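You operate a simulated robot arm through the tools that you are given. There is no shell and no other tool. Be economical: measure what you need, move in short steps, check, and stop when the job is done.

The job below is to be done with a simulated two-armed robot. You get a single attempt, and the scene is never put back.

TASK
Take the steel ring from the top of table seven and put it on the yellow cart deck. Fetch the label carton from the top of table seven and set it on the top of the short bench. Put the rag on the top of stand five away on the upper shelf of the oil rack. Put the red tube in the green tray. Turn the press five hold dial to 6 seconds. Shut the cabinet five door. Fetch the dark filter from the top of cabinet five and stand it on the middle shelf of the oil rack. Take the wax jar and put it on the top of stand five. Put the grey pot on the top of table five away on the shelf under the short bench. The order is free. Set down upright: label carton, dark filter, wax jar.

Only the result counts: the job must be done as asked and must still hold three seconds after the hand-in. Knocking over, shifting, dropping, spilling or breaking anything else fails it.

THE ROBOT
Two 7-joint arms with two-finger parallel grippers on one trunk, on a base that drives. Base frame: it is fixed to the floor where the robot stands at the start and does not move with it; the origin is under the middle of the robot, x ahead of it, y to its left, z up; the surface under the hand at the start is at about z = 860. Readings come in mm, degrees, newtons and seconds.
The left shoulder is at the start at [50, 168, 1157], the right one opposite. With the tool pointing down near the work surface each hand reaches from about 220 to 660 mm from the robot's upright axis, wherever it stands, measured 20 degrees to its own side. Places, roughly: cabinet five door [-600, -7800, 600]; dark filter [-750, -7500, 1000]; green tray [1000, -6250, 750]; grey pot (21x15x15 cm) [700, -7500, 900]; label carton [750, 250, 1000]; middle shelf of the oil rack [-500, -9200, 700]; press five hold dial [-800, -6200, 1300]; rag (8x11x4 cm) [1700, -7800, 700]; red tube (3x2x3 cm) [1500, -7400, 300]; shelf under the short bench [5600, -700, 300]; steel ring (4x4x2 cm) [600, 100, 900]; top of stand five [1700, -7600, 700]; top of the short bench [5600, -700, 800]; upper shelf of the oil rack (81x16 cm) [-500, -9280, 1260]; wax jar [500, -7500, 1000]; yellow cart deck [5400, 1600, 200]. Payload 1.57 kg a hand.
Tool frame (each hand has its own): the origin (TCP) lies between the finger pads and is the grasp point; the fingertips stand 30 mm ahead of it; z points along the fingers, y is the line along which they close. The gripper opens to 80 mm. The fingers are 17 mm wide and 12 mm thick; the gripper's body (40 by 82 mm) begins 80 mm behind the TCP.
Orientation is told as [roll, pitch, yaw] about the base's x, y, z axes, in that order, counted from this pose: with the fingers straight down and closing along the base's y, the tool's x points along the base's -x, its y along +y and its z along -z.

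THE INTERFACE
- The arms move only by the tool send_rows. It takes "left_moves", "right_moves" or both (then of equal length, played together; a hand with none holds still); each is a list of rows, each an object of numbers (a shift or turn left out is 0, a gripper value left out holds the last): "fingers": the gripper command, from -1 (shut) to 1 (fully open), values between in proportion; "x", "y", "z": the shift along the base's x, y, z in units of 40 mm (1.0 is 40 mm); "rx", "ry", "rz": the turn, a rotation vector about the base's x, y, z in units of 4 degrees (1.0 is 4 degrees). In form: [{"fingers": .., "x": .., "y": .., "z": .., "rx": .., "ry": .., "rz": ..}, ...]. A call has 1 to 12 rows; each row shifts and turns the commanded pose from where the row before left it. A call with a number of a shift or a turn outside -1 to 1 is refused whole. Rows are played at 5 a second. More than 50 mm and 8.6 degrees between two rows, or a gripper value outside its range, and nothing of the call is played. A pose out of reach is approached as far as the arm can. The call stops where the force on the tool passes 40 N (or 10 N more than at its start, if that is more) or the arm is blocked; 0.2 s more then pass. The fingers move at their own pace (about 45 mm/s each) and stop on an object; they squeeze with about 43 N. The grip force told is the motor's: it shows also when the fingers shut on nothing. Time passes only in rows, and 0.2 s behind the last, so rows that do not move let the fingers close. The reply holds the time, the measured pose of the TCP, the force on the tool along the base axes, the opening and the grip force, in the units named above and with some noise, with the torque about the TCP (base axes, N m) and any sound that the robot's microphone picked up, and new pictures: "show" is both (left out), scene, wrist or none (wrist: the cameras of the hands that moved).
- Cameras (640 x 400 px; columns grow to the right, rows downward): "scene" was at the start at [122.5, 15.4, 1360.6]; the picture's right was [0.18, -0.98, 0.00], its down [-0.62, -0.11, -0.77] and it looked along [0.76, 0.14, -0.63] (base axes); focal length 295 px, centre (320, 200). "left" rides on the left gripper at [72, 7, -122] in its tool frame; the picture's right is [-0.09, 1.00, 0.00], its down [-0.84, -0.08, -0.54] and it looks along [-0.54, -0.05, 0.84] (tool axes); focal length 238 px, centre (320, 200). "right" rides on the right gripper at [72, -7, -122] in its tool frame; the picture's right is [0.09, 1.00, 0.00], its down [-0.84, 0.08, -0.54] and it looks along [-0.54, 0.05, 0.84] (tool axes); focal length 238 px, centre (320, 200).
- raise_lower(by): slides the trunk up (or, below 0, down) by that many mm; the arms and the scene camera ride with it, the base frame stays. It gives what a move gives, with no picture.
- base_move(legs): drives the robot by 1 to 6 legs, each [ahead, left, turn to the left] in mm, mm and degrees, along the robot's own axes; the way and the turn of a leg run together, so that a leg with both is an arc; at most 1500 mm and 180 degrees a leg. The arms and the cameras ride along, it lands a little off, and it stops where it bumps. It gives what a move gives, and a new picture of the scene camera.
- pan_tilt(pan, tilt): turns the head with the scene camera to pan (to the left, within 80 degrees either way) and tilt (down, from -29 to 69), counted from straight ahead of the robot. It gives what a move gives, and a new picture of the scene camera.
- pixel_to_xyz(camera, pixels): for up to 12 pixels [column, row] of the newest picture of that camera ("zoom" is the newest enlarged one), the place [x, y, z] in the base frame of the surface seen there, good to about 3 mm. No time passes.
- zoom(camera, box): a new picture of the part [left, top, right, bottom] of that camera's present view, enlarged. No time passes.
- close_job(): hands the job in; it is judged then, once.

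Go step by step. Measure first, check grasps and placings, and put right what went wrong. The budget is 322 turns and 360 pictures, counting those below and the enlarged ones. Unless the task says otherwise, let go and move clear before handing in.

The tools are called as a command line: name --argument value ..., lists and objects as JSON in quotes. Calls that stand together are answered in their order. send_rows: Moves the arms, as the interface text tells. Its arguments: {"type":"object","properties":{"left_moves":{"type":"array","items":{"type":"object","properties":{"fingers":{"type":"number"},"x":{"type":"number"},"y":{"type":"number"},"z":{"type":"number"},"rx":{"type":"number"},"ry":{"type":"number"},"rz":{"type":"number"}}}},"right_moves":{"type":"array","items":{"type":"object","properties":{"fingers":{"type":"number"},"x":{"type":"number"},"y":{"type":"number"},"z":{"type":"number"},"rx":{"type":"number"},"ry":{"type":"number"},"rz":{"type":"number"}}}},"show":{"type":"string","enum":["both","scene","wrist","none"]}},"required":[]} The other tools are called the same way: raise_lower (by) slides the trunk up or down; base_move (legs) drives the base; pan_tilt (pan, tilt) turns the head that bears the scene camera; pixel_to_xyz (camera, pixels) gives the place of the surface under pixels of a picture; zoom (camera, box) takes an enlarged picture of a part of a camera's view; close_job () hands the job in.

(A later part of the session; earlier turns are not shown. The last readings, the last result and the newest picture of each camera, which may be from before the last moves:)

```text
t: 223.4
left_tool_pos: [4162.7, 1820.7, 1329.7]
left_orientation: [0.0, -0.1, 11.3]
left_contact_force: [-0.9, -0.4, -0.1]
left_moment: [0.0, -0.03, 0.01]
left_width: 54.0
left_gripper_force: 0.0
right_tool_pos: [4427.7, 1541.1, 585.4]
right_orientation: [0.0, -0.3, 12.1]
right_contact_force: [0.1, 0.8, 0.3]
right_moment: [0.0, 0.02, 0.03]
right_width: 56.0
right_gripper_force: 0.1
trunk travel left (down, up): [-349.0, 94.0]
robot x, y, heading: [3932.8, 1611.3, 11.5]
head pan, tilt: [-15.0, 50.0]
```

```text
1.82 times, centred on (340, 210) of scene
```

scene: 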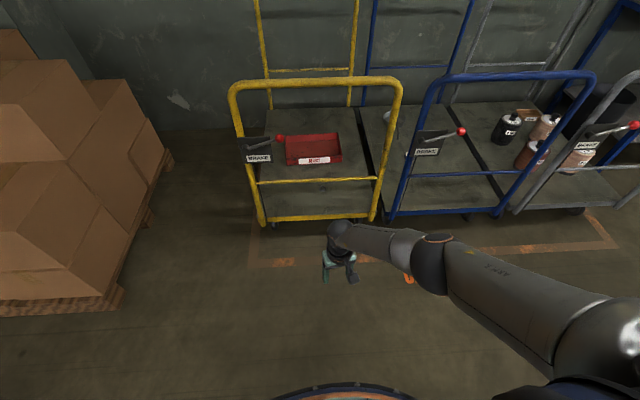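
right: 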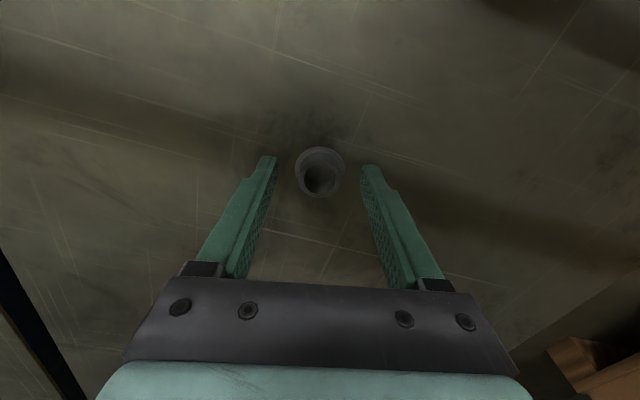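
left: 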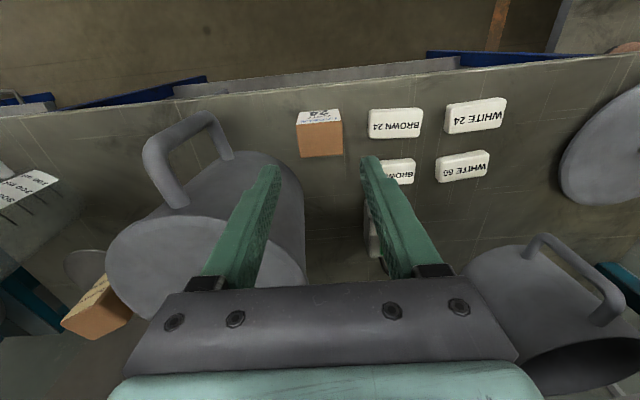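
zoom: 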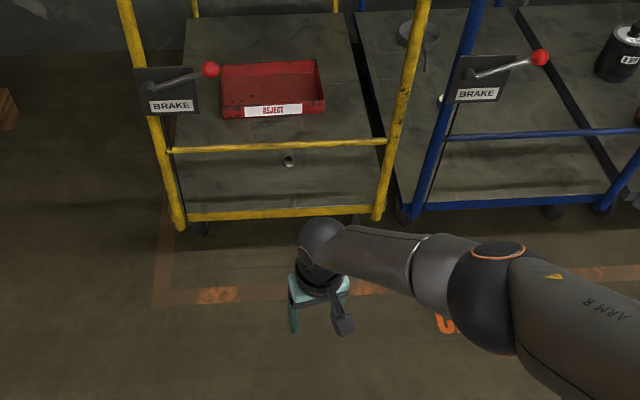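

Ring is on the yellow deck. Now restore the right arm to a high carrying pose and turn toward −y.

send_rows --right_moves '[{"z": 0.9, "x": -0.3, "fingers": 1}, {"z": 0.9, "x": -0.3}, {"z": 0.9, "x": -0.3}, {"z": 0.9}, {"z": 0.9}, {"z": 0.9}, {"z": 0.9}, {"z": 0.9}, {"z": 0.9}, {"z": 0.9}, {"z": 0.9}, {"z": 0.9}]' --left_moves '[{"x": 0.5, "z": -0.5, "fingers": 1}, {"x": 0.5, "z": -0.5}, {"x": 0.5, "z": -0.5}, {"z": -0.5}, {"z": -0.5}, {"z": -0.5}, {"z": -0.5}, {}, {}, {}, {}, {}]' --show "none"

base_move --legs '[[-300, -600, 0], [0, 0, -101.5]]'

pan_tilt --pan 0 --tilt 15

```text
t: 226.0
left_tool_pos: [4223.2, 1820.6, 1188.9]
left_orientation: [0.0, 0.0, 11.5]
left_contact_force: [0.0, -0.3, 0.5]
left_moment: [0.02, 0.04, -0.01]
left_width: 79.7
left_gripper_force: 0.0
right_tool_pos: [4391.4, 1540.9, 1017.2]
right_orientation: [0.1, -0.2, 12.0]
right_contact_force: [0.0, -0.3, 0.4]
right_moment: [-0.02, -0.01, 0.0]
right_width: 80.0
right_gripper_force: 0.1
trunk travel left (down, up): [-349.0, 94.0]
robot x, y, heading: [3931.9, 1609.7, 11.5]
head pan, tilt: [-15.0, 50.0]
```

```text
t: 236.0
left_tool_pos: [3911.6, 631.9, 1187.3]
left_orientation: [0.1, -0.1, -90.5]
left_contact_force: [0.4, -0.1, 0.6]
left_moment: [0.0, -0.04, -0.01]
left_width: 80.2
left_gripper_force: 0.1
right_tool_pos: [3603.7, 527.6, 1015.5]
right_orientation: [0.0, -0.1, -90.0]
right_contact_force: [-0.1, -1.1, 0.2]
right_moment: [0.04, -0.01, 0.01]
right_width: 79.8
right_gripper_force: 0.0
trunk travel left (down, up): [-349.0, 94.0]
robot x, y, heading: [3763.3, 961.5, -90.7]
head pan, tilt: [-15.0, 50.0]
```

scene: 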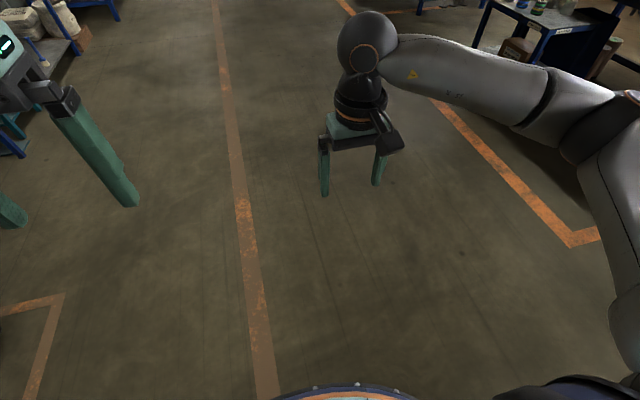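

```text
t: 237.0
left_tool_pos: [3911.1, 632.2, 1188.0]
left_orientation: [0.0, 0.0, -90.5]
left_contact_force: [0.2, 0.0, 0.6]
left_moment: [-0.02, -0.04, -0.01]
left_width: 79.9
left_gripper_force: 0.1
right_tool_pos: [3602.5, 526.7, 1017.3]
right_orientation: [0.0, -0.2, -90.0]
right_contact_force: [-0.6, -0.1, -0.1]
right_moment: [0.04, 0.0, 0.0]
right_width: 79.9
right_gripper_force: 0.0
trunk travel left (down, up): [-349.0, 94.0]
robot x, y, heading: [3764.6, 961.6, -90.7]
head pan, tilt: [0.0, 15.0]
```

scene: 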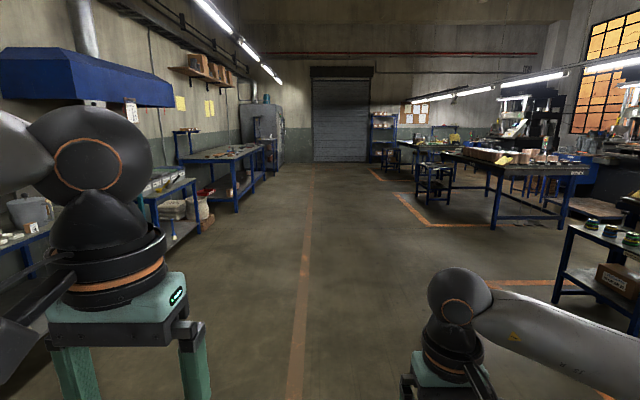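

The aisle ahead is clear. Drive ~6.6 m along −y.

base_move --legs '[[1500, 0, 0.7], [1500, 0, 0], [1500, 0, 0], [1500, 0, 0], [700, 0, 0]]'

pan_tilt --pan -50 --tilt 20

```text
t: 268.8
left_tool_pos: [3955.0, -6030.5, 1188.5]
left_orientation: [0.1, 0.0, -90.2]
left_contact_force: [1.2, -0.1, -0.1]
left_moment: [0.01, 0.01, 0.02]
left_width: 79.8
left_gripper_force: 0.2
right_tool_pos: [3646.5, -6138.3, 1016.2]
right_orientation: [0.0, -0.1, -89.7]
right_contact_force: [-0.3, -0.4, 0.2]
right_moment: [-0.03, -0.01, -0.02]
right_width: 80.1
right_gripper_force: 0.0
trunk travel left (down, up): [-349.0, 94.0]
robot x, y, heading: [3807.5, -5705.4, -90.3]
head pan, tilt: [0.0, 15.0]
```

scene: 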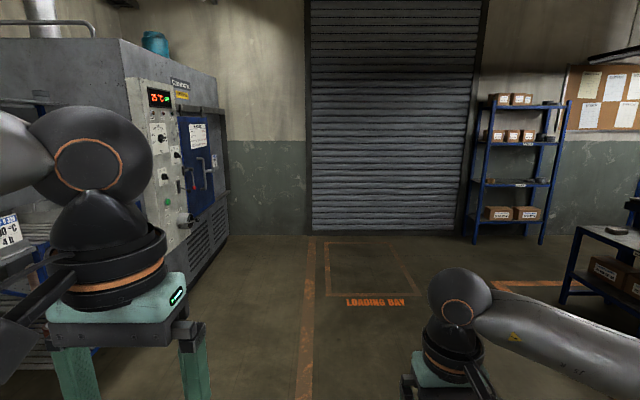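

```text
t: 270.0
left_tool_pos: [3955.6, -6030.4, 1189.5]
left_orientation: [-0.1, 0.0, -90.2]
left_contact_force: [-0.1, 0.1, 0.2]
left_moment: [0.02, -0.01, -0.03]
left_width: 79.9
left_gripper_force: 0.0
right_tool_pos: [3647.6, -6136.5, 1016.2]
right_orientation: [0.0, -0.2, -89.7]
right_contact_force: [-0.3, 0.4, 0.2]
right_moment: [0.0, 0.02, -0.02]
right_width: 80.1
right_gripper_force: 0.1
trunk travel left (down, up): [-349.0, 94.0]
robot x, y, heading: [3807.4, -5703.0, -90.0]
head pan, tilt: [-50.0, 20.0]
```

scene: 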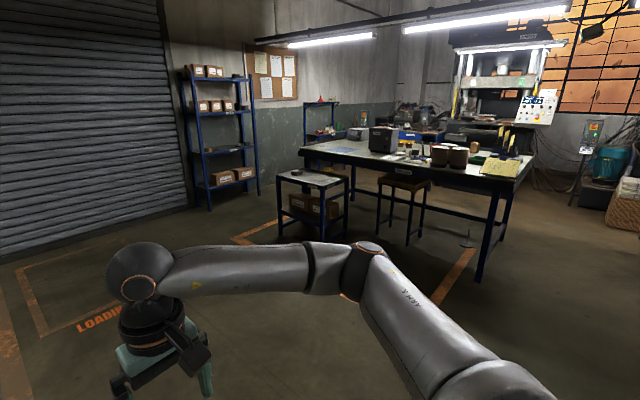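

Table five is in the middle, stand five at left of it (columns 280–350). Zoom and measure.

zoom --camera "scene" --box '[240, 40, 640, 290]'

pixel_to_xyz --camera "scene" --pixels '[[310, 180], [320, 177], [285, 185], [345, 180], [480, 270], [350, 150], [500, 170], [383, 140], [440, 155], [458, 155], [310, 147], [405, 180]]'

```text
1.60 times, centred on (440, 165) of scene
```

zoom: 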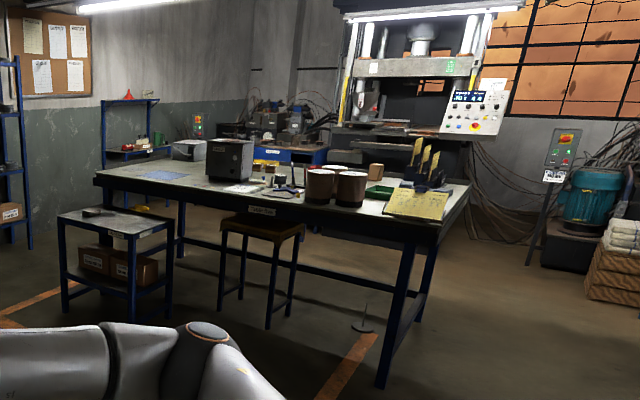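

```text
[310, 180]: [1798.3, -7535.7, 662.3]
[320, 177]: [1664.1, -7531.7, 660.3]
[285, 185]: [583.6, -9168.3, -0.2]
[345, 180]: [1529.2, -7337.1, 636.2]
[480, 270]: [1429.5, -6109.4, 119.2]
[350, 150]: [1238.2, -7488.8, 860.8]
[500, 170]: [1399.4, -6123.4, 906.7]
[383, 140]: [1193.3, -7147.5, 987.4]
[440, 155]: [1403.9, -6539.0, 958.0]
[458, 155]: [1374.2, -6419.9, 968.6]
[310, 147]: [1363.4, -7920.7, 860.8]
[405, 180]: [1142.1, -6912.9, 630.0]
```

Stand five top is z≈661 near x 1500–1850, y −7300…−7800. Drive to its +x side, facing −x.

base_move --legs '[[1500, 0, 0], [350, 0, 0], [0, 0, -90], [1050, 0, 0]]'

pan_tilt --pan 0 --tilt 35

```text
t: 288.1
left_tool_pos: [2414.8, -7691.8, 1188.7]
left_orientation: [0.0, 0.0, 179.4]
left_contact_force: [-0.6, 0.3, -0.1]
left_moment: [0.0, -0.03, 0.0]
left_width: 80.1
left_gripper_force: 0.0
right_tool_pos: [2308.9, -7384.1, 1016.2]
right_orientation: [0.0, -0.2, 180.0]
right_contact_force: [-0.3, -0.3, -0.7]
right_moment: [-0.01, 0.0, 0.03]
right_width: 80.0
right_gripper_force: 0.0
trunk travel left (down, up): [-349.0, 94.0]
robot x, y, heading: [2745.5, -7544.3, 179.5]
head pan, tilt: [-50.0, 20.0]
```

scene: 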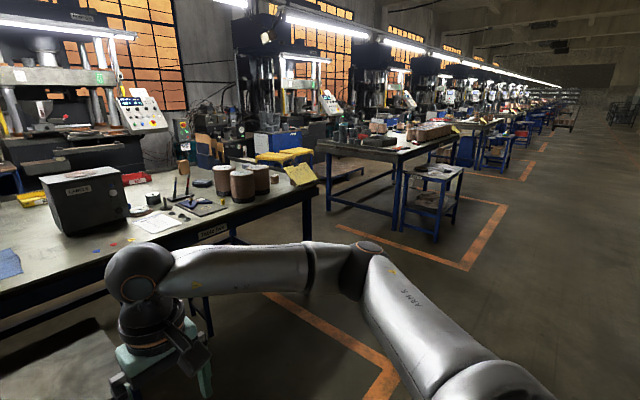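

```text
t: 289.3
left_tool_pos: [2415.0, -7691.1, 1188.3]
left_orientation: [0.1, 0.1, 179.6]
left_contact_force: [-0.7, 0.1, 0.1]
left_moment: [0.02, -0.01, 0.02]
left_width: 80.0
left_gripper_force: 0.1
right_tool_pos: [2309.4, -7382.8, 1016.4]
right_orientation: [0.0, -0.2, 180.0]
right_contact_force: [0.3, 0.0, -0.7]
right_moment: [-0.02, -0.05, -0.01]
right_width: 80.2
right_gripper_force: 0.2
trunk travel left (down, up): [-349.0, 94.0]
robot x, y, heading: [2738.8, -7548.2, 179.4]
head pan, tilt: [0.0, 35.0]
```

scene: 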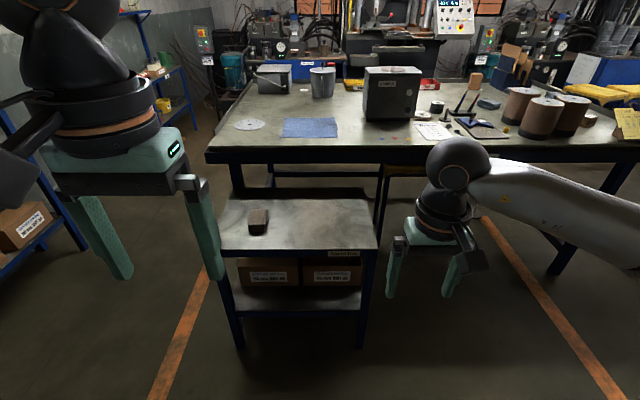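

Rag at (258,220) on the stand; boxes on its lower shelf. Zoom for the red tube.

zoom --camera "scene" --box '[200, 180, 400, 350]'

zoom --camera "scene" --box '[200, 40, 640, 200]'

pixel_to_xyz --camera "scene" --pixels '[[258, 222], [250, 210], [266, 210], [230, 240], [370, 240], [350, 200], [240, 200], [300, 300], [340, 290], [320, 82], [270, 75], [390, 90]]'

```text
2.35 times, centred on (300, 265) of scene
```

zoom: 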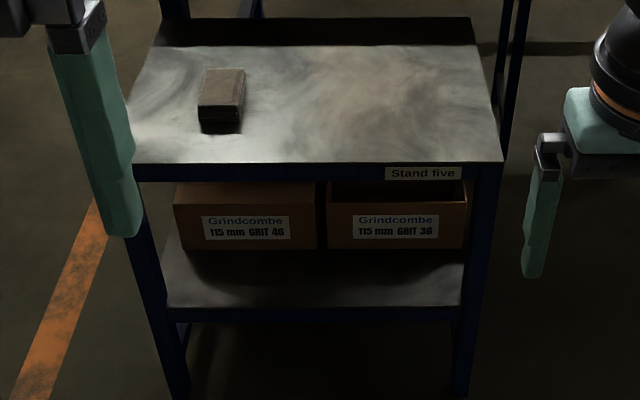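

```text
1.45 times, centred on (420, 120) of scene
```

zoom: 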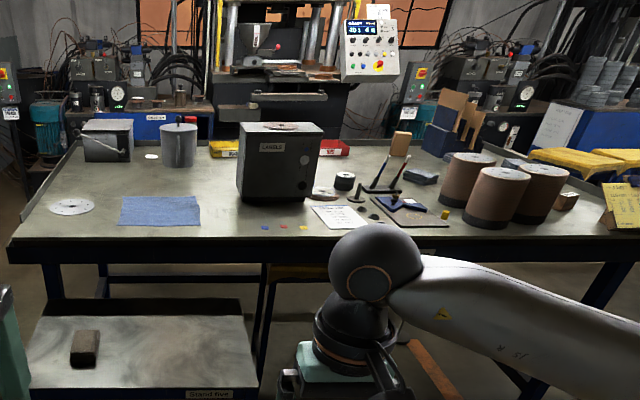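

```text
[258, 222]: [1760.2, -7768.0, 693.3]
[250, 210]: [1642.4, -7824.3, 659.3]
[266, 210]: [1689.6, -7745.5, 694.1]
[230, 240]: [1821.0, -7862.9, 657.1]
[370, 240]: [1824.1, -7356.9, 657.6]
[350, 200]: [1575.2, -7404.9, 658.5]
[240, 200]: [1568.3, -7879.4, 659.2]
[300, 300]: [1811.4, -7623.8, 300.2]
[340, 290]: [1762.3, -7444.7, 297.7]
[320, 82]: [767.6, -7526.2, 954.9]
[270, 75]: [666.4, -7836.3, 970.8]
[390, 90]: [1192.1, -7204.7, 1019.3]
```

The rag lies near (1705,−7780), top z≈694. Drive closer to view it and the shelf from above.

base_move --legs '[[430, 40, 0.5]]'

pan_tilt --pan 0 --tilt 55

zoom --camera "scene" --box '[160, 60, 480, 260]'

```text
t: 291.9
left_tool_pos: [1988.4, -7734.9, 1189.4]
left_orientation: [0.1, -0.1, -179.8]
left_contact_force: [-1.6, 0.5, -0.4]
left_moment: [0.01, 0.02, -0.04]
left_width: 79.8
left_gripper_force: 0.0
right_tool_pos: [1879.5, -7427.4, 1016.2]
right_orientation: [-0.1, -0.2, -179.4]
right_contact_force: [0.1, 0.5, 0.4]
right_moment: [-0.03, 0.01, 0.02]
right_width: 80.2
right_gripper_force: 0.0
trunk travel left (down, up): [-349.0, 94.0]
robot x, y, heading: [2314.7, -7584.3, -179.8]
head pan, tilt: [0.0, 35.0]
```

scene: 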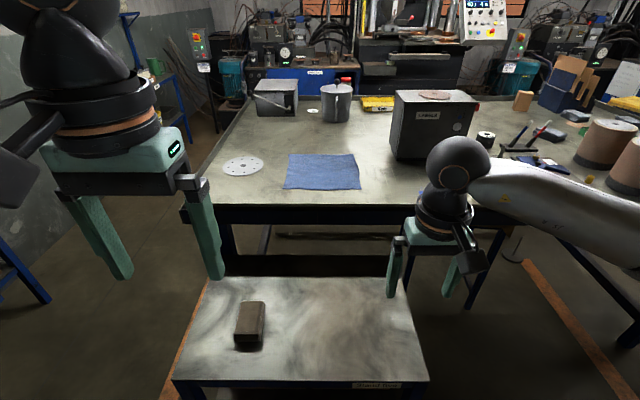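

```text
t: 292.8
left_tool_pos: [1989.5, -7734.8, 1189.4]
left_orientation: [0.2, -0.2, -179.8]
left_contact_force: [0.9, 0.0, 0.2]
left_moment: [0.03, 0.02, 0.0]
left_width: 80.2
left_gripper_force: 0.0
right_tool_pos: [1879.4, -7428.6, 1015.7]
right_orientation: [0.0, -0.2, -179.3]
right_contact_force: [-0.1, 0.4, -0.8]
right_moment: [0.01, -0.01, 0.02]
right_width: 80.0
right_gripper_force: 0.1
trunk travel left (down, up): [-349.0, 94.0]
robot x, y, heading: [2314.7, -7581.2, -179.7]
head pan, tilt: [0.0, 55.0]
```

scene: 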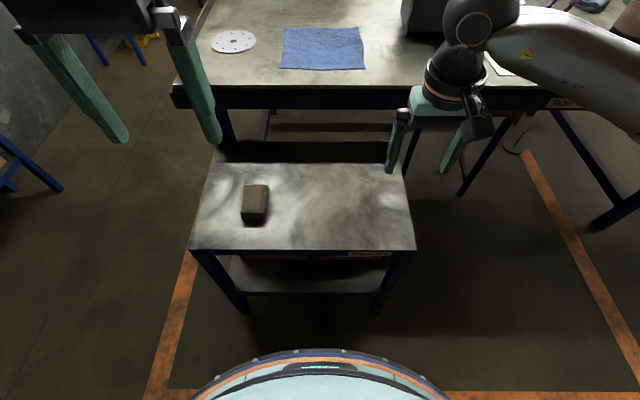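

```text
2.00 times, centred on (320, 160) of scene
```

zoom: 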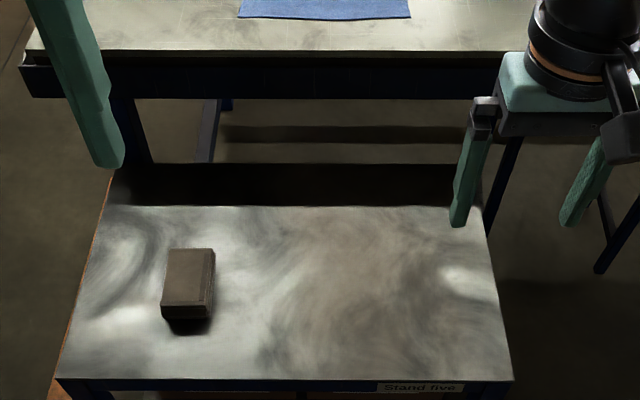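

Measure the rag's corners.

pixel_to_xyz --camera "zoom" --pixels '[[168, 252], [212, 250], [163, 302], [209, 304], [190, 275], [176, 317], [206, 315], [214, 275], [165, 280]]'

zoom --camera "scene" --box '[225, 170, 289, 235]'

pixel_to_xyz --camera "zoom" --pixels '[[190, 150], [410, 150], [170, 330], [395, 330], [400, 250], [185, 250], [300, 145], [290, 340]]'

```text
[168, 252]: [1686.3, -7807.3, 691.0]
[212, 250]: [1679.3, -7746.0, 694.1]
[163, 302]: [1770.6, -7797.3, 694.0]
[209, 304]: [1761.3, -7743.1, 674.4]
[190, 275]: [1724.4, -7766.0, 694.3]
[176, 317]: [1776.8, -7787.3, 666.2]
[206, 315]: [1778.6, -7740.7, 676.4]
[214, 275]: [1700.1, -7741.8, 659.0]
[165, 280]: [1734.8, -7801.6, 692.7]
```

```text
6.15 times, centred on (257, 202) of scene
```

zoom: 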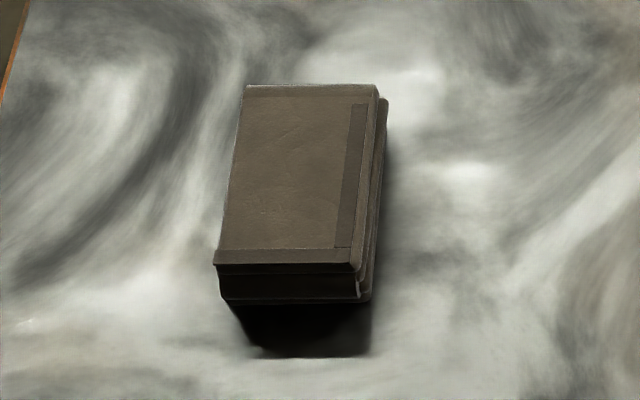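

```text
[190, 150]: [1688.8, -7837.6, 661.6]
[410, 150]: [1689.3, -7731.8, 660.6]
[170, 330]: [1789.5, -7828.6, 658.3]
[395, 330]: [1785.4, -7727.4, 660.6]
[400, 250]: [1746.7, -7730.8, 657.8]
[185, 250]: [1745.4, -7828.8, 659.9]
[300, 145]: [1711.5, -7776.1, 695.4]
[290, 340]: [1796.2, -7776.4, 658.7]
```

Rag ≈ 65 mm wide in y, centre (1728,−7772). Move closer, lower the trunk, and bring the left hand over it.

base_move --legs '[[105, 0, 0]]'

raise_lower --by -240

send_rows --left_moves '[{"x": -0.8, "y": -0.2, "z": -0.5, "fingers": 1}, {"x": -0.8, "y": -0.3, "z": -0.5}, {"x": -0.8, "y": -0.4, "z": -0.5}, {"x": -0.8, "z": -0.5}, {"x": -0.7, "z": -0.5}, {"z": -0.5}, {"z": -0.5}, {"z": -0.5}]' --show "both"

```text
t: 293.9
left_tool_pos: [1883.1, -7734.7, 1187.4]
left_orientation: [0.1, 0.0, -179.9]
left_contact_force: [-1.1, 0.7, -0.6]
left_moment: [0.01, -0.05, -0.02]
left_width: 79.9
left_gripper_force: 0.1
right_tool_pos: [1773.0, -7427.3, 1014.9]
right_orientation: [-0.1, -0.1, -179.3]
right_contact_force: [0.8, 0.7, -0.1]
right_moment: [-0.02, -0.02, -0.01]
right_width: 80.1
right_gripper_force: 0.1
trunk travel left (down, up): [-349.0, 94.0]
robot x, y, heading: [2211.1, -7588.6, -179.6]
head pan, tilt: [0.0, 55.0]
```

scene: 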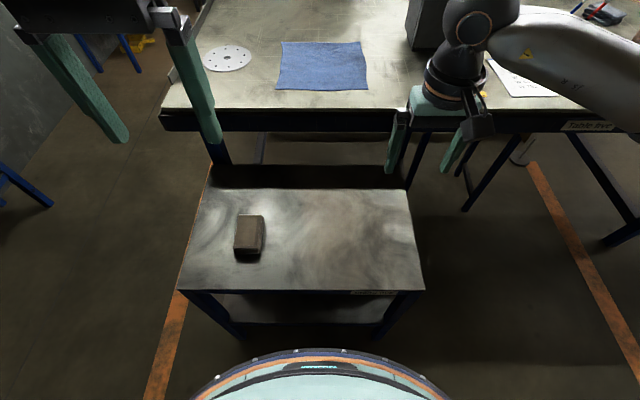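

```text
t: 296.4
left_tool_pos: [1884.9, -7735.7, 949.5]
left_orientation: [0.2, 0.0, -179.9]
left_contact_force: [-0.7, 0.0, 0.7]
left_moment: [0.0, -0.01, 0.04]
left_width: 80.0
left_gripper_force: 0.1
right_tool_pos: [1774.4, -7429.6, 776.9]
right_orientation: [-0.2, -0.2, -179.2]
right_contact_force: [0.0, -0.8, 0.2]
right_moment: [0.03, 0.0, 0.01]
right_width: 79.8
right_gripper_force: 0.0
trunk travel left (down, up): [-109.0, 334.0]
robot x, y, heading: [2208.8, -7583.1, -179.6]
head pan, tilt: [0.0, 55.0]
```

```text
t: 298.2
left_tool_pos: [1727.4, -7771.6, 789.2]
left_orientation: [0.0, -0.1, -179.9]
left_contact_force: [-0.2, 0.1, 0.5]
left_moment: [-0.01, -0.03, -0.01]
left_width: 80.0
left_gripper_force: 0.2
right_tool_pos: [1774.5, -7427.6, 776.7]
right_orientation: [0.0, -0.2, -179.4]
right_contact_force: [-0.3, -0.7, 0.0]
right_moment: [-0.02, -0.01, 0.0]
right_width: 80.0
right_gripper_force: 0.1
trunk travel left (down, up): [-109.0, 334.0]
robot x, y, heading: [2209.5, -7585.1, -179.9]
head pan, tilt: [0.0, 55.0]
```

scene: 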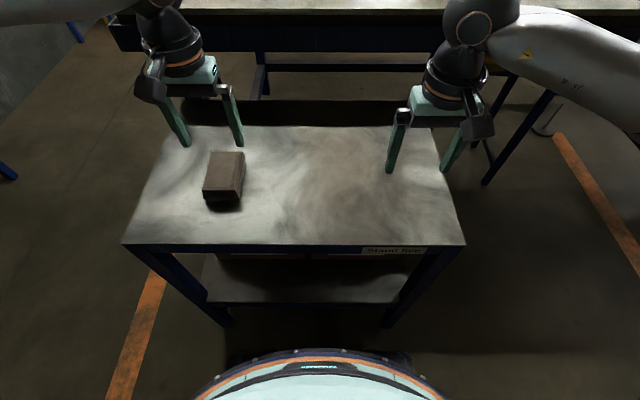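
left: 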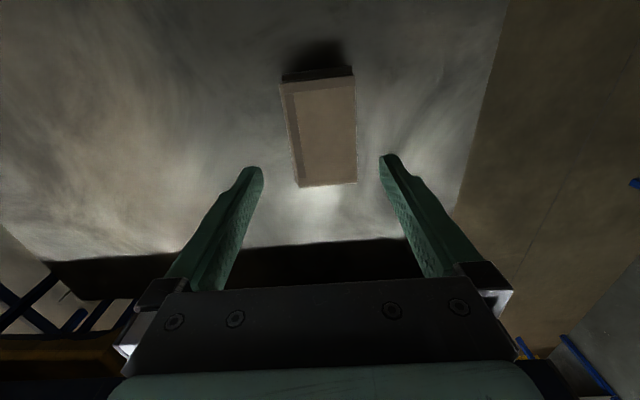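

pixel_to_xyz --camera "left" --pixels '[[285, 88], [351, 80], [299, 184], [354, 181], [290, 130], [353, 130], [325, 130]]'

```text
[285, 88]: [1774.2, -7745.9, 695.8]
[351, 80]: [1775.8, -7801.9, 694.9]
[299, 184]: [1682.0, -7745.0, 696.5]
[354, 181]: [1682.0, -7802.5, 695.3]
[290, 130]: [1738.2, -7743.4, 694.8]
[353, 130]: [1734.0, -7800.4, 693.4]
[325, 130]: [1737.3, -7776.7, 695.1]
```

Well aligned. Descend 95 and grip the rag.

send_rows --left_moves '[{"z": -0.8}, {"z": -0.8}, {"z": -0.75}, {"fingers": -1}, {}, {}, {}, {"z": 0.5}, {"z": 0.8}, {"z": 0.8}]' --show "wrist"

```text
t: 300.4
left_tool_pos: [1740.5, -7782.5, 785.8]
left_orientation: [0.1, 0.0, -179.8]
left_contact_force: [0.5, 0.9, 0.0]
left_moment: [0.0, -0.04, 0.02]
left_width: 68.7
left_gripper_force: 42.4
left hand out of reach, approached as far as the arm can: row 2, 3
right_tool_pos: [1774.5, -7428.4, 776.0]
right_orientation: [-0.1, -0.2, -179.3]
right_contact_force: [0.4, -0.4, 0.3]
right_moment: [0.0, 0.0, 0.01]
right_width: 80.0
right_gripper_force: 0.0
trunk travel left (down, up): [-109.0, 334.0]
robot x, y, heading: [2208.4, -7586.3, -179.7]
head pan, tilt: [0.0, 55.0]
```

left: 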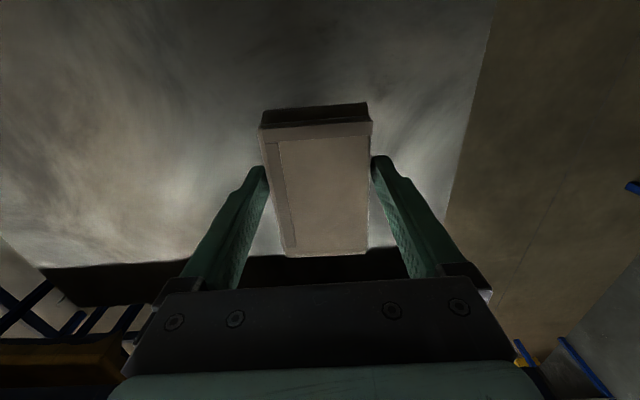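

Rag gripped and lifted (69 mm). Raise it, back off, and look at the lower shelf from the side for the red tube.

send_rows --left_moves '[{"z": 0.9, "x": 0.4}, {"z": 0.9, "x": 0.4}, {"z": 0.9, "x": 0.4}]' --right_moves '[{"z": 0.9, "x": 0.4}, {"z": 0.9, "x": 0.4}, {"z": 0.9, "x": 0.4}]' --show "none"

base_move --legs '[[-250, 0, 0], [0, -650, 0]]'

pan_tilt --pan 38 --tilt 40

zoom --camera "scene" --box '[200, 80, 480, 300]'

```text
t: 301.2
left_tool_pos: [1789.2, -7783.9, 894.2]
left_orientation: [0.1, -0.1, -180.0]
left_contact_force: [0.3, 0.4, -0.4]
left_moment: [0.0, -0.01, 0.05]
left_width: 69.0
left_gripper_force: 42.4
right_tool_pos: [1823.1, -7426.8, 884.6]
right_orientation: [0.0, -0.1, -179.3]
right_contact_force: [0.0, -0.7, -0.7]
right_moment: [-0.02, -0.06, 0.0]
right_width: 79.8
right_gripper_force: 0.1
trunk travel left (down, up): [-109.0, 334.0]
robot x, y, heading: [2211.3, -7582.9, -179.9]
head pan, tilt: [0.0, 55.0]
```

```text
t: 308.8
left_tool_pos: [2035.7, -7130.3, 895.3]
left_orientation: [0.1, 0.0, -179.8]
left_contact_force: [0.5, -0.1, 0.4]
left_moment: [0.02, 0.01, 0.0]
left_width: 68.7
left_gripper_force: 43.1
right_tool_pos: [2068.4, -6775.2, 884.4]
right_orientation: [0.0, -0.2, -179.2]
right_contact_force: [0.4, 0.1, -0.3]
right_moment: [0.01, 0.04, 0.0]
right_width: 80.2
right_gripper_force: 0.1
trunk travel left (down, up): [-109.0, 334.0]
robot x, y, heading: [2456.9, -6934.2, -179.6]
head pan, tilt: [0.0, 55.0]
```

scene: 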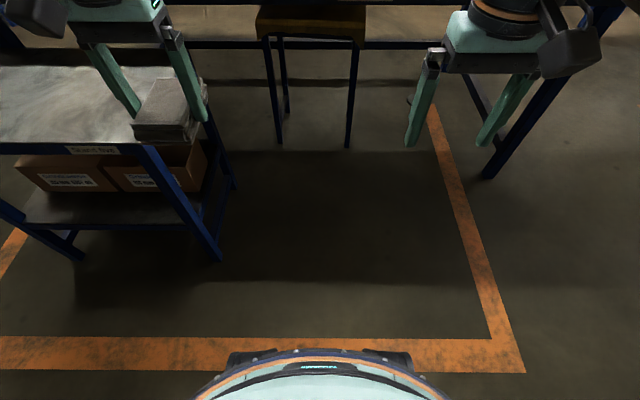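

```text
t: 309.9
left_tool_pos: [2034.9, -7131.0, 893.2]
left_orientation: [0.0, -0.1, -179.7]
left_contact_force: [-0.3, -0.5, 0.0]
left_moment: [-0.04, 0.01, -0.02]
left_width: 68.6
left_gripper_force: 43.6
right_tool_pos: [2068.9, -6775.0, 884.5]
right_orientation: [0.0, -0.2, -179.3]
right_contact_force: [0.2, 0.6, 0.5]
right_moment: [0.01, -0.01, -0.01]
right_width: 80.1
right_gripper_force: 0.0
trunk travel left (down, up): [-109.0, 334.0]
robot x, y, heading: [2455.5, -6930.5, -179.8]
head pan, tilt: [38.0, 40.0]
```

scene: 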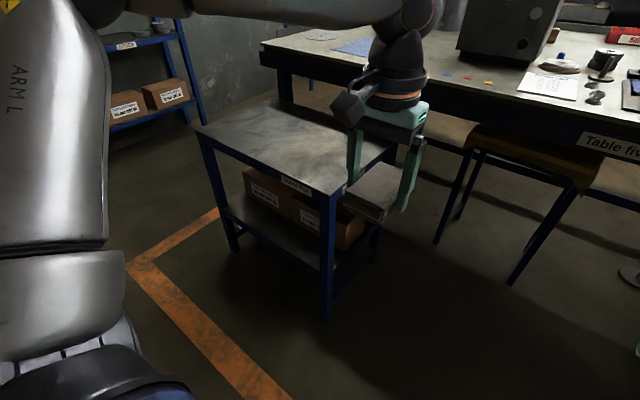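

```text
1.82 times, centred on (340, 190) of scene
```

zoom: 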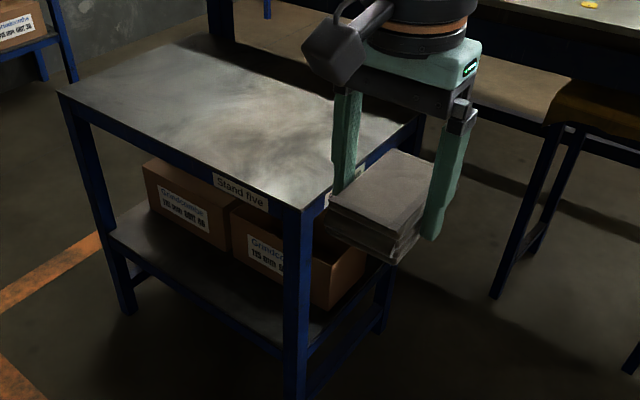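

The right-hand box is open-topped and the tube may be in or behind it. Raise, and go to the +y end of the stand to look along −y.

raise_lower --by 200

base_move --legs '[[0, -350, 0], [0, 0, 90], [0, -500, 0]]'

pan_tilt --pan -10 --tilt 40

```text
t: 312.0
left_tool_pos: [2035.6, -7129.2, 1093.7]
left_orientation: [0.1, 0.0, -179.8]
left_contact_force: [-0.5, 0.4, -1.9]
left_moment: [-0.01, 0.02, 0.02]
left_width: 68.6
left_gripper_force: 42.7
right_tool_pos: [2068.7, -6775.7, 1083.6]
right_orientation: [0.0, -0.1, -179.3]
right_contact_force: [-0.2, -0.2, 0.5]
right_moment: [0.0, -0.01, 0.01]
right_width: 80.0
right_gripper_force: 0.0
trunk travel left (down, up): [-309.0, 134.0]
robot x, y, heading: [2457.2, -6934.1, -179.5]
head pan, tilt: [38.0, 40.0]
```

```text
t: 324.0
left_tool_pos: [2150.3, -7004.7, 1094.5]
left_orientation: [0.1, 0.0, -89.5]
left_contact_force: [-0.1, -0.1, -1.1]
left_moment: [0.01, -0.02, -0.04]
left_width: 68.9
left_gripper_force: 43.1
right_tool_pos: [1795.2, -6973.0, 1082.3]
right_orientation: [-0.1, -0.1, -88.9]
right_contact_force: [0.4, 0.2, 1.0]
right_moment: [-0.03, -0.02, 0.0]
right_width: 80.0
right_gripper_force: 0.0
trunk travel left (down, up): [-309.0, 134.0]
robot x, y, heading: [1951.1, -6586.2, -89.2]
head pan, tilt: [38.0, 40.0]
```

scene: 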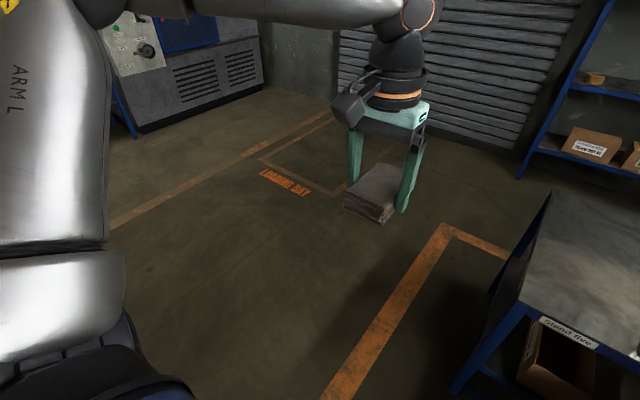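

```text
t: 325.2
left_tool_pos: [2150.0, -7004.9, 1093.6]
left_orientation: [0.0, -0.1, -89.4]
left_contact_force: [0.3, -0.1, -0.2]
left_moment: [0.0, 0.01, 0.01]
left_width: 68.6
left_gripper_force: 43.4
right_tool_pos: [1794.7, -6974.0, 1083.2]
right_orientation: [0.0, -0.1, -88.9]
right_contact_force: [0.2, 0.3, 0.6]
right_moment: [0.01, -0.03, 0.02]
right_width: 79.8
right_gripper_force: 0.0
trunk travel left (down, up): [-309.0, 134.0]
robot x, y, heading: [1950.1, -6586.4, -89.4]
head pan, tilt: [-10.0, 40.0]
```

scene: 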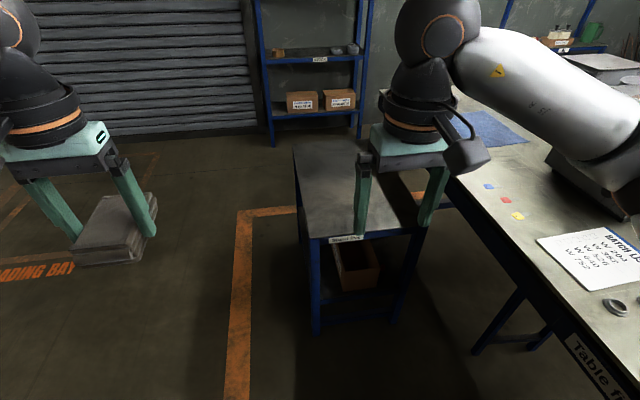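

zoom --camera "scene" --box '[270, 130, 470, 340]'

raise_lower --by -250

zoom --camera "scene" --box '[270, 90, 470, 300]'

```text
1.90 times, centred on (370, 235) of scene
```

zoom: 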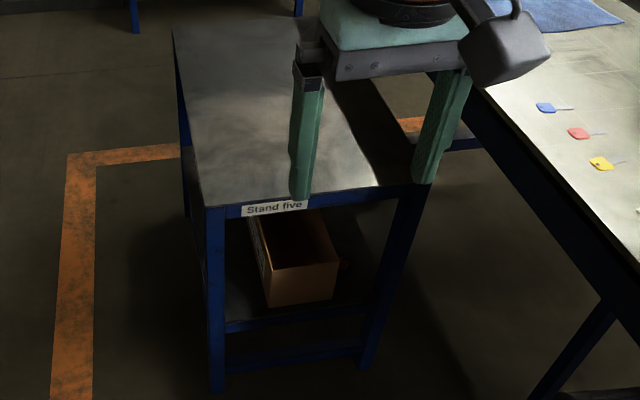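

```text
t: 327.8
left_tool_pos: [2150.7, -7005.3, 843.9]
left_orientation: [0.1, -0.1, -89.5]
left_contact_force: [0.0, 1.0, -1.2]
left_moment: [0.01, 0.0, -0.01]
left_width: 68.8
left_gripper_force: 42.9
right_tool_pos: [1795.3, -6973.7, 833.5]
right_orientation: [0.0, -0.3, -88.9]
right_contact_force: [0.4, -0.5, 1.0]
right_moment: [0.01, -0.03, -0.02]
right_width: 80.0
right_gripper_force: 0.0
trunk travel left (down, up): [-59.0, 384.0]
robot x, y, heading: [1951.9, -6582.1, -89.2]
head pan, tilt: [-10.0, 40.0]
```

```text
1.90 times, centred on (370, 195) of scene
```

zoom: 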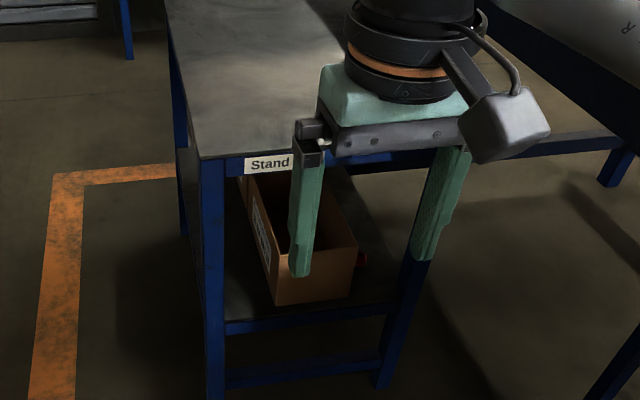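

A red bit shows at zoom (362,260), behind the box. Measure it and the legs.

pixel_to_xyz --camera "zoom" --pixels '[[362, 260], [358, 258], [366, 264], [350, 270], [355, 250], [400, 290], [420, 270], [380, 300], [340, 310], [212, 260], [280, 280], [395, 375]]'

send_rows --right_moves '[{"x": -0.2, "y": 0.8}, {"x": -0.2, "y": 0.8}, {"y": 0.8}]' --show "none"

pan_tilt --pan -20 --tilt 45

zoom --camera "scene" --box '[220, 90, 380, 220]'

```text
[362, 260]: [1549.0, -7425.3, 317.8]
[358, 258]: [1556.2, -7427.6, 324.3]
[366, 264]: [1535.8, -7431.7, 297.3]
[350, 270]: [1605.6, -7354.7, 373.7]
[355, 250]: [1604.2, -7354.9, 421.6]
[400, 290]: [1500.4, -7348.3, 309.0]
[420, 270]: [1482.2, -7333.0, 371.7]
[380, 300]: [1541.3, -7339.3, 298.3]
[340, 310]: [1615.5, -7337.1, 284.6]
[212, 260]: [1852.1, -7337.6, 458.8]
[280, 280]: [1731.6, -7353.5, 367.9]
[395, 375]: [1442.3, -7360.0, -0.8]
```

```text
t: 328.6
left_tool_pos: [2150.6, -7005.5, 843.7]
left_orientation: [0.1, -0.1, -89.5]
left_contact_force: [-0.2, 0.0, -0.1]
left_moment: [-0.03, -0.02, 0.01]
left_width: 68.9
left_gripper_force: 43.0
right_tool_pos: [1779.1, -6878.4, 834.8]
right_orientation: [0.1, -0.3, -89.0]
right_contact_force: [0.6, 0.2, -0.1]
right_moment: [0.0, 0.02, 0.05]
right_width: 79.7
right_gripper_force: 0.0
trunk travel left (down, up): [-59.0, 384.0]
robot x, y, heading: [1952.2, -6583.7, -89.3]
head pan, tilt: [-10.0, 40.0]
```

```text
t: 329.3
left_tool_pos: [2150.7, -7005.8, 844.5]
left_orientation: [0.1, -0.1, -89.5]
left_contact_force: [0.8, -0.3, -0.4]
left_moment: [0.0, 0.02, -0.03]
left_width: 68.9
left_gripper_force: 42.9
right_tool_pos: [1777.9, -6878.5, 833.9]
right_orientation: [0.1, -0.3, -88.9]
right_contact_force: [-0.6, 0.0, 0.5]
right_moment: [0.02, 0.0, 0.04]
right_width: 79.7
right_gripper_force: 0.1
trunk travel left (down, up): [-59.0, 384.0]
robot x, y, heading: [1950.3, -6587.6, -89.5]
head pan, tilt: [-20.0, 45.0]
```

scene: 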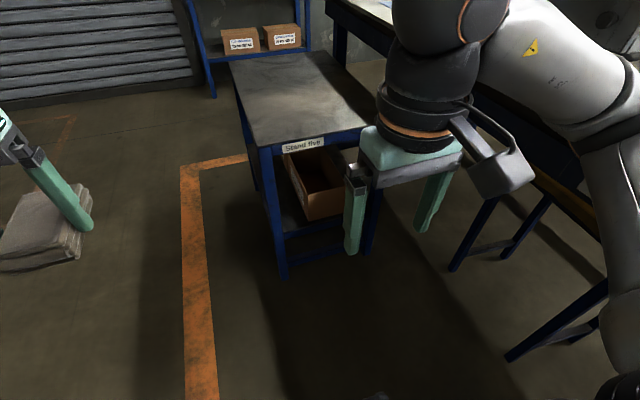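

```text
3.08 times, centred on (300, 155) of scene
```

zoom: 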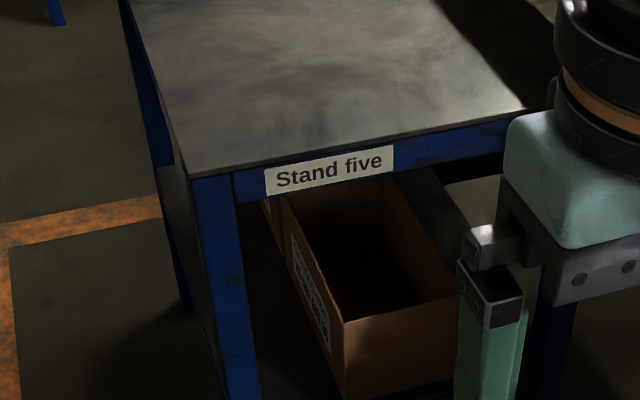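

The tube is at about (1545,−7430,312), in a ~100 mm gap between the box (x≥1604) and the rear leg (x≤1510). I'll use the right hand pitched ~48° forward, posed here in free space first.

send_rows --right_moves '[{"y": -0.6, "z": -0.8}, {"y": -0.6, "z": -0.8, "rx": -1}, {"y": -0.6, "z": -0.8, "rx": -1}, {"y": -0.5, "z": -0.8, "rx": -1}, {"y": -0.5, "z": -0.8, "rx": -1}, {"y": -0.5, "z": -0.8, "rx": -1}, {"y": -0.5, "z": -0.8, "rx": -1}, {"y": -0.5, "z": -0.8, "rx": -1}, {"y": -0.5, "z": -0.8, "rx": -1}, {"y": -0.4, "z": -0.8, "rx": -1}, {"y": -0.4, "z": -0.8, "rx": -1}, {"y": -0.4, "z": -0.8, "rx": -1}]' --show "scene"

```text
t: 331.9
left_tool_pos: [2150.5, -7004.2, 843.9]
left_orientation: [0.1, -0.1, -89.5]
left_contact_force: [-0.4, 1.2, -1.2]
left_moment: [-0.01, 0.03, 0.03]
left_width: 68.9
left_gripper_force: 42.8
right_tool_pos: [1787.5, -7102.0, 472.5]
right_orientation: [-0.1, -41.0, -88.7]
right_contact_force: [0.1, 0.7, 0.0]
right_moment: [0.02, 0.04, 0.0]
right_width: 80.0
right_gripper_force: 0.1
right hand out of reach, approached as far as the arm can: row 12
trunk travel left (down, up): [-59.0, 384.0]
robot x, y, heading: [1949.3, -6584.7, -89.5]
head pan, tilt: [-20.0, 45.0]
```

scene: 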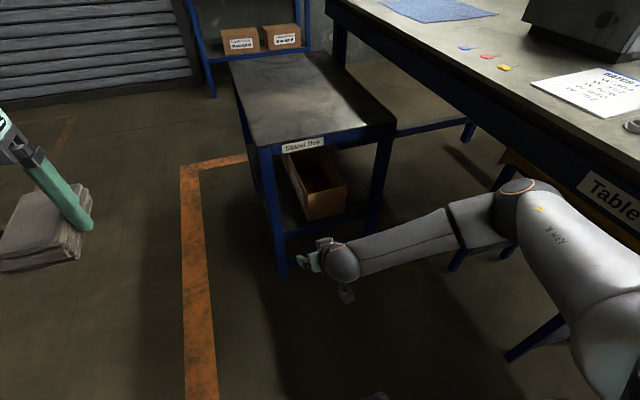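

send_rows --right_moves '[{"z": -0.6, "x": -0.1}, {"z": -0.6, "x": -0.1}, {"z": -0.6, "x": -0.2}, {"z": -0.6, "x": -0.2}, {"z": -0.6, "x": -0.2}, {"rx": -1}, {"rx": -1}]' --show "scene"

pixel_to_xyz --camera "scene" --pixels '[[518, 185], [490, 210], [450, 220], [545, 200], [400, 240]]'

```text
t: 333.5
left_tool_pos: [2150.5, -7003.1, 844.4]
left_orientation: [0.1, -0.1, -89.5]
left_contact_force: [-0.9, 0.6, -0.4]
left_moment: [0.0, 0.01, 0.0]
left_width: 68.8
left_gripper_force: 43.0
right_tool_pos: [1783.0, -7094.3, 439.3]
right_orientation: [-0.6, -39.9, -88.4]
right_contact_force: [0.0, 0.4, 0.8]
right_moment: [0.0, -0.01, 0.01]
right_width: 80.2
right_gripper_force: 0.0
right hand out of reach, approached as far as the arm can: row 2, 3, 4, 5, 6, 7
trunk travel left (down, up): [-59.0, 384.0]
robot x, y, heading: [1949.0, -6585.9, -89.4]
head pan, tilt: [-20.0, 45.0]
```

scene: 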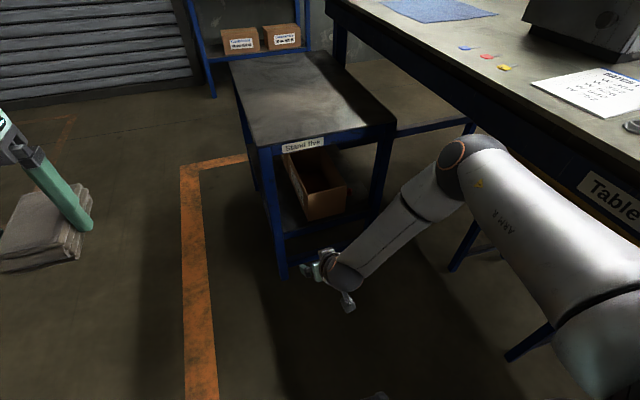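

```text
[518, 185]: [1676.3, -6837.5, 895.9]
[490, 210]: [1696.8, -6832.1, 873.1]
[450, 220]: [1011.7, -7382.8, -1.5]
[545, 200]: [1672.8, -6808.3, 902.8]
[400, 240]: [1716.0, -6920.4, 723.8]
```

Elbow is up now; extend forward and down together to straighten, as worked before.

send_rows --right_moves '[{"y": -0.6, "z": -0.4}, {"y": -0.6, "z": -0.6}, {"y": -0.6, "z": -0.7}, {"y": -0.4, "z": -0.8}, {"z": -0.6}]' --show "scene"

```text
t: 334.7
left_tool_pos: [2151.0, -7004.4, 843.1]
left_orientation: [0.1, -0.2, -89.5]
left_contact_force: [-0.2, 0.0, 0.8]
left_moment: [-0.04, -0.05, 0.0]
left_width: 68.9
left_gripper_force: 42.9
right_tool_pos: [1783.9, -7180.2, 322.7]
right_orientation: [-0.5, -39.9, -88.5]
right_contact_force: [0.0, -0.6, -0.2]
right_moment: [-0.03, 0.01, 0.01]
right_width: 80.1
right_gripper_force: 0.2
right hand out of reach, approached as far as the arm can: row 5
trunk travel left (down, up): [-59.0, 384.0]
robot x, y, heading: [1950.5, -6582.4, -89.2]
head pan, tilt: [-20.0, 45.0]
```

scene: 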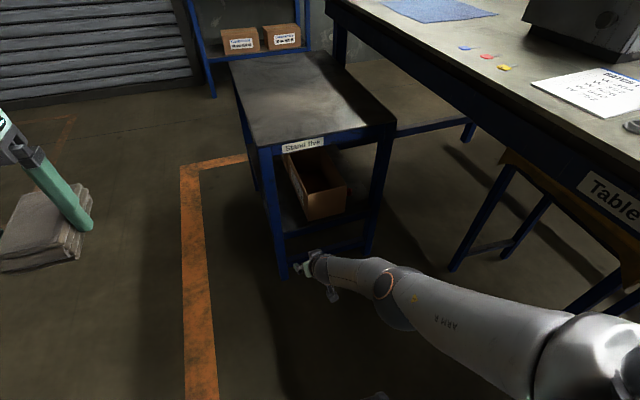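

The arm is straight again (rel 598 ahead, z 323, 40° pitch). Re-measure tube, box rear and leg precisely with this clear view.

zoom --camera "scene" --box '[325, 130, 405, 230]'

```text
4.00 times, centred on (365, 180) of scene
```

zoom: 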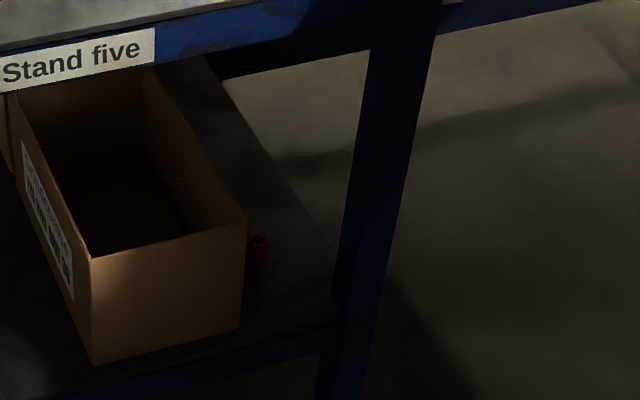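

pixel_to_xyz --camera "zoom" --pixels '[[259, 240], [251, 240], [267, 240], [259, 262], [252, 262], [266, 262], [244, 270], [245, 222], [240, 330], [270, 290], [345, 290], [338, 270]]'

pixel_to_xyz --camera "zoom" --pixels '[[360, 300], [335, 310], [330, 320], [240, 345], [165, 110], [215, 170], [310, 210], [350, 200], [375, 120], [230, 200], [333, 295], [300, 340]]'

```text
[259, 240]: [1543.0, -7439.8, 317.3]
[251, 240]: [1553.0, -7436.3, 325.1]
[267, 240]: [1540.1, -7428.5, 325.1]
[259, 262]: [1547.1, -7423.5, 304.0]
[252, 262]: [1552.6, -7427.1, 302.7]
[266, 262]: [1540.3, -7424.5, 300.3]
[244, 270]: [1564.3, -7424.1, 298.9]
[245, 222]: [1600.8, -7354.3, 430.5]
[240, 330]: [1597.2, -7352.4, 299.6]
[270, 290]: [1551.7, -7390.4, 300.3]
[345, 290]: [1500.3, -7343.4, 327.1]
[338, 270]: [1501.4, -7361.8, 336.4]
```

```text
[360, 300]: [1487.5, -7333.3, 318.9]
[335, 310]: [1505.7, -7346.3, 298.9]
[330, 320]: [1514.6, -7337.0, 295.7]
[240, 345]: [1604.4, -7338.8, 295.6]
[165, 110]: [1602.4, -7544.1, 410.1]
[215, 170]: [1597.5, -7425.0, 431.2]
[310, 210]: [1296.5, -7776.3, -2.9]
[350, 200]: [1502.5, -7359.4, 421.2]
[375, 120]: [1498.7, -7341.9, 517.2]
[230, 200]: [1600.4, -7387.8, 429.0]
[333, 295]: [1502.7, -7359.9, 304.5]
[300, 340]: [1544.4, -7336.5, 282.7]
```

Tube stands at (1547,−7432), z 300–327, ∅≈18; gap between leg (x 1502) and box (x 1600). Try increasing the tool pitch to ~58° here, with narrower finger opening.

send_rows --right_moves '[{"fingers": 0.1, "y": 0.4, "z": 0.3}, {"rx": -1}, {"rx": -1}, {"rx": -1}, {"rx": -1}, {"rx": -0.5}, {}]' --show "none"

```text
t: 336.3
left_tool_pos: [2150.4, -7005.3, 843.6]
left_orientation: [0.2, -0.1, -89.4]
left_contact_force: [-0.5, 0.1, -0.5]
left_moment: [0.01, -0.02, 0.03]
left_width: 68.6
left_gripper_force: 42.5
right_tool_pos: [1788.1, -7171.7, 327.5]
right_orientation: [-1.9, -44.4, -87.7]
right_contact_force: [0.4, 0.2, -0.7]
right_moment: [0.01, -0.02, 0.0]
right_width: 44.1
right_gripper_force: 0.2
right hand out of reach, approached as far as the arm can: row 1, 2, 4, 5, 6
trunk travel left (down, up): [-59.0, 384.0]
robot x, y, heading: [1949.6, -6588.9, -89.5]
head pan, tilt: [-20.0, 45.0]
```

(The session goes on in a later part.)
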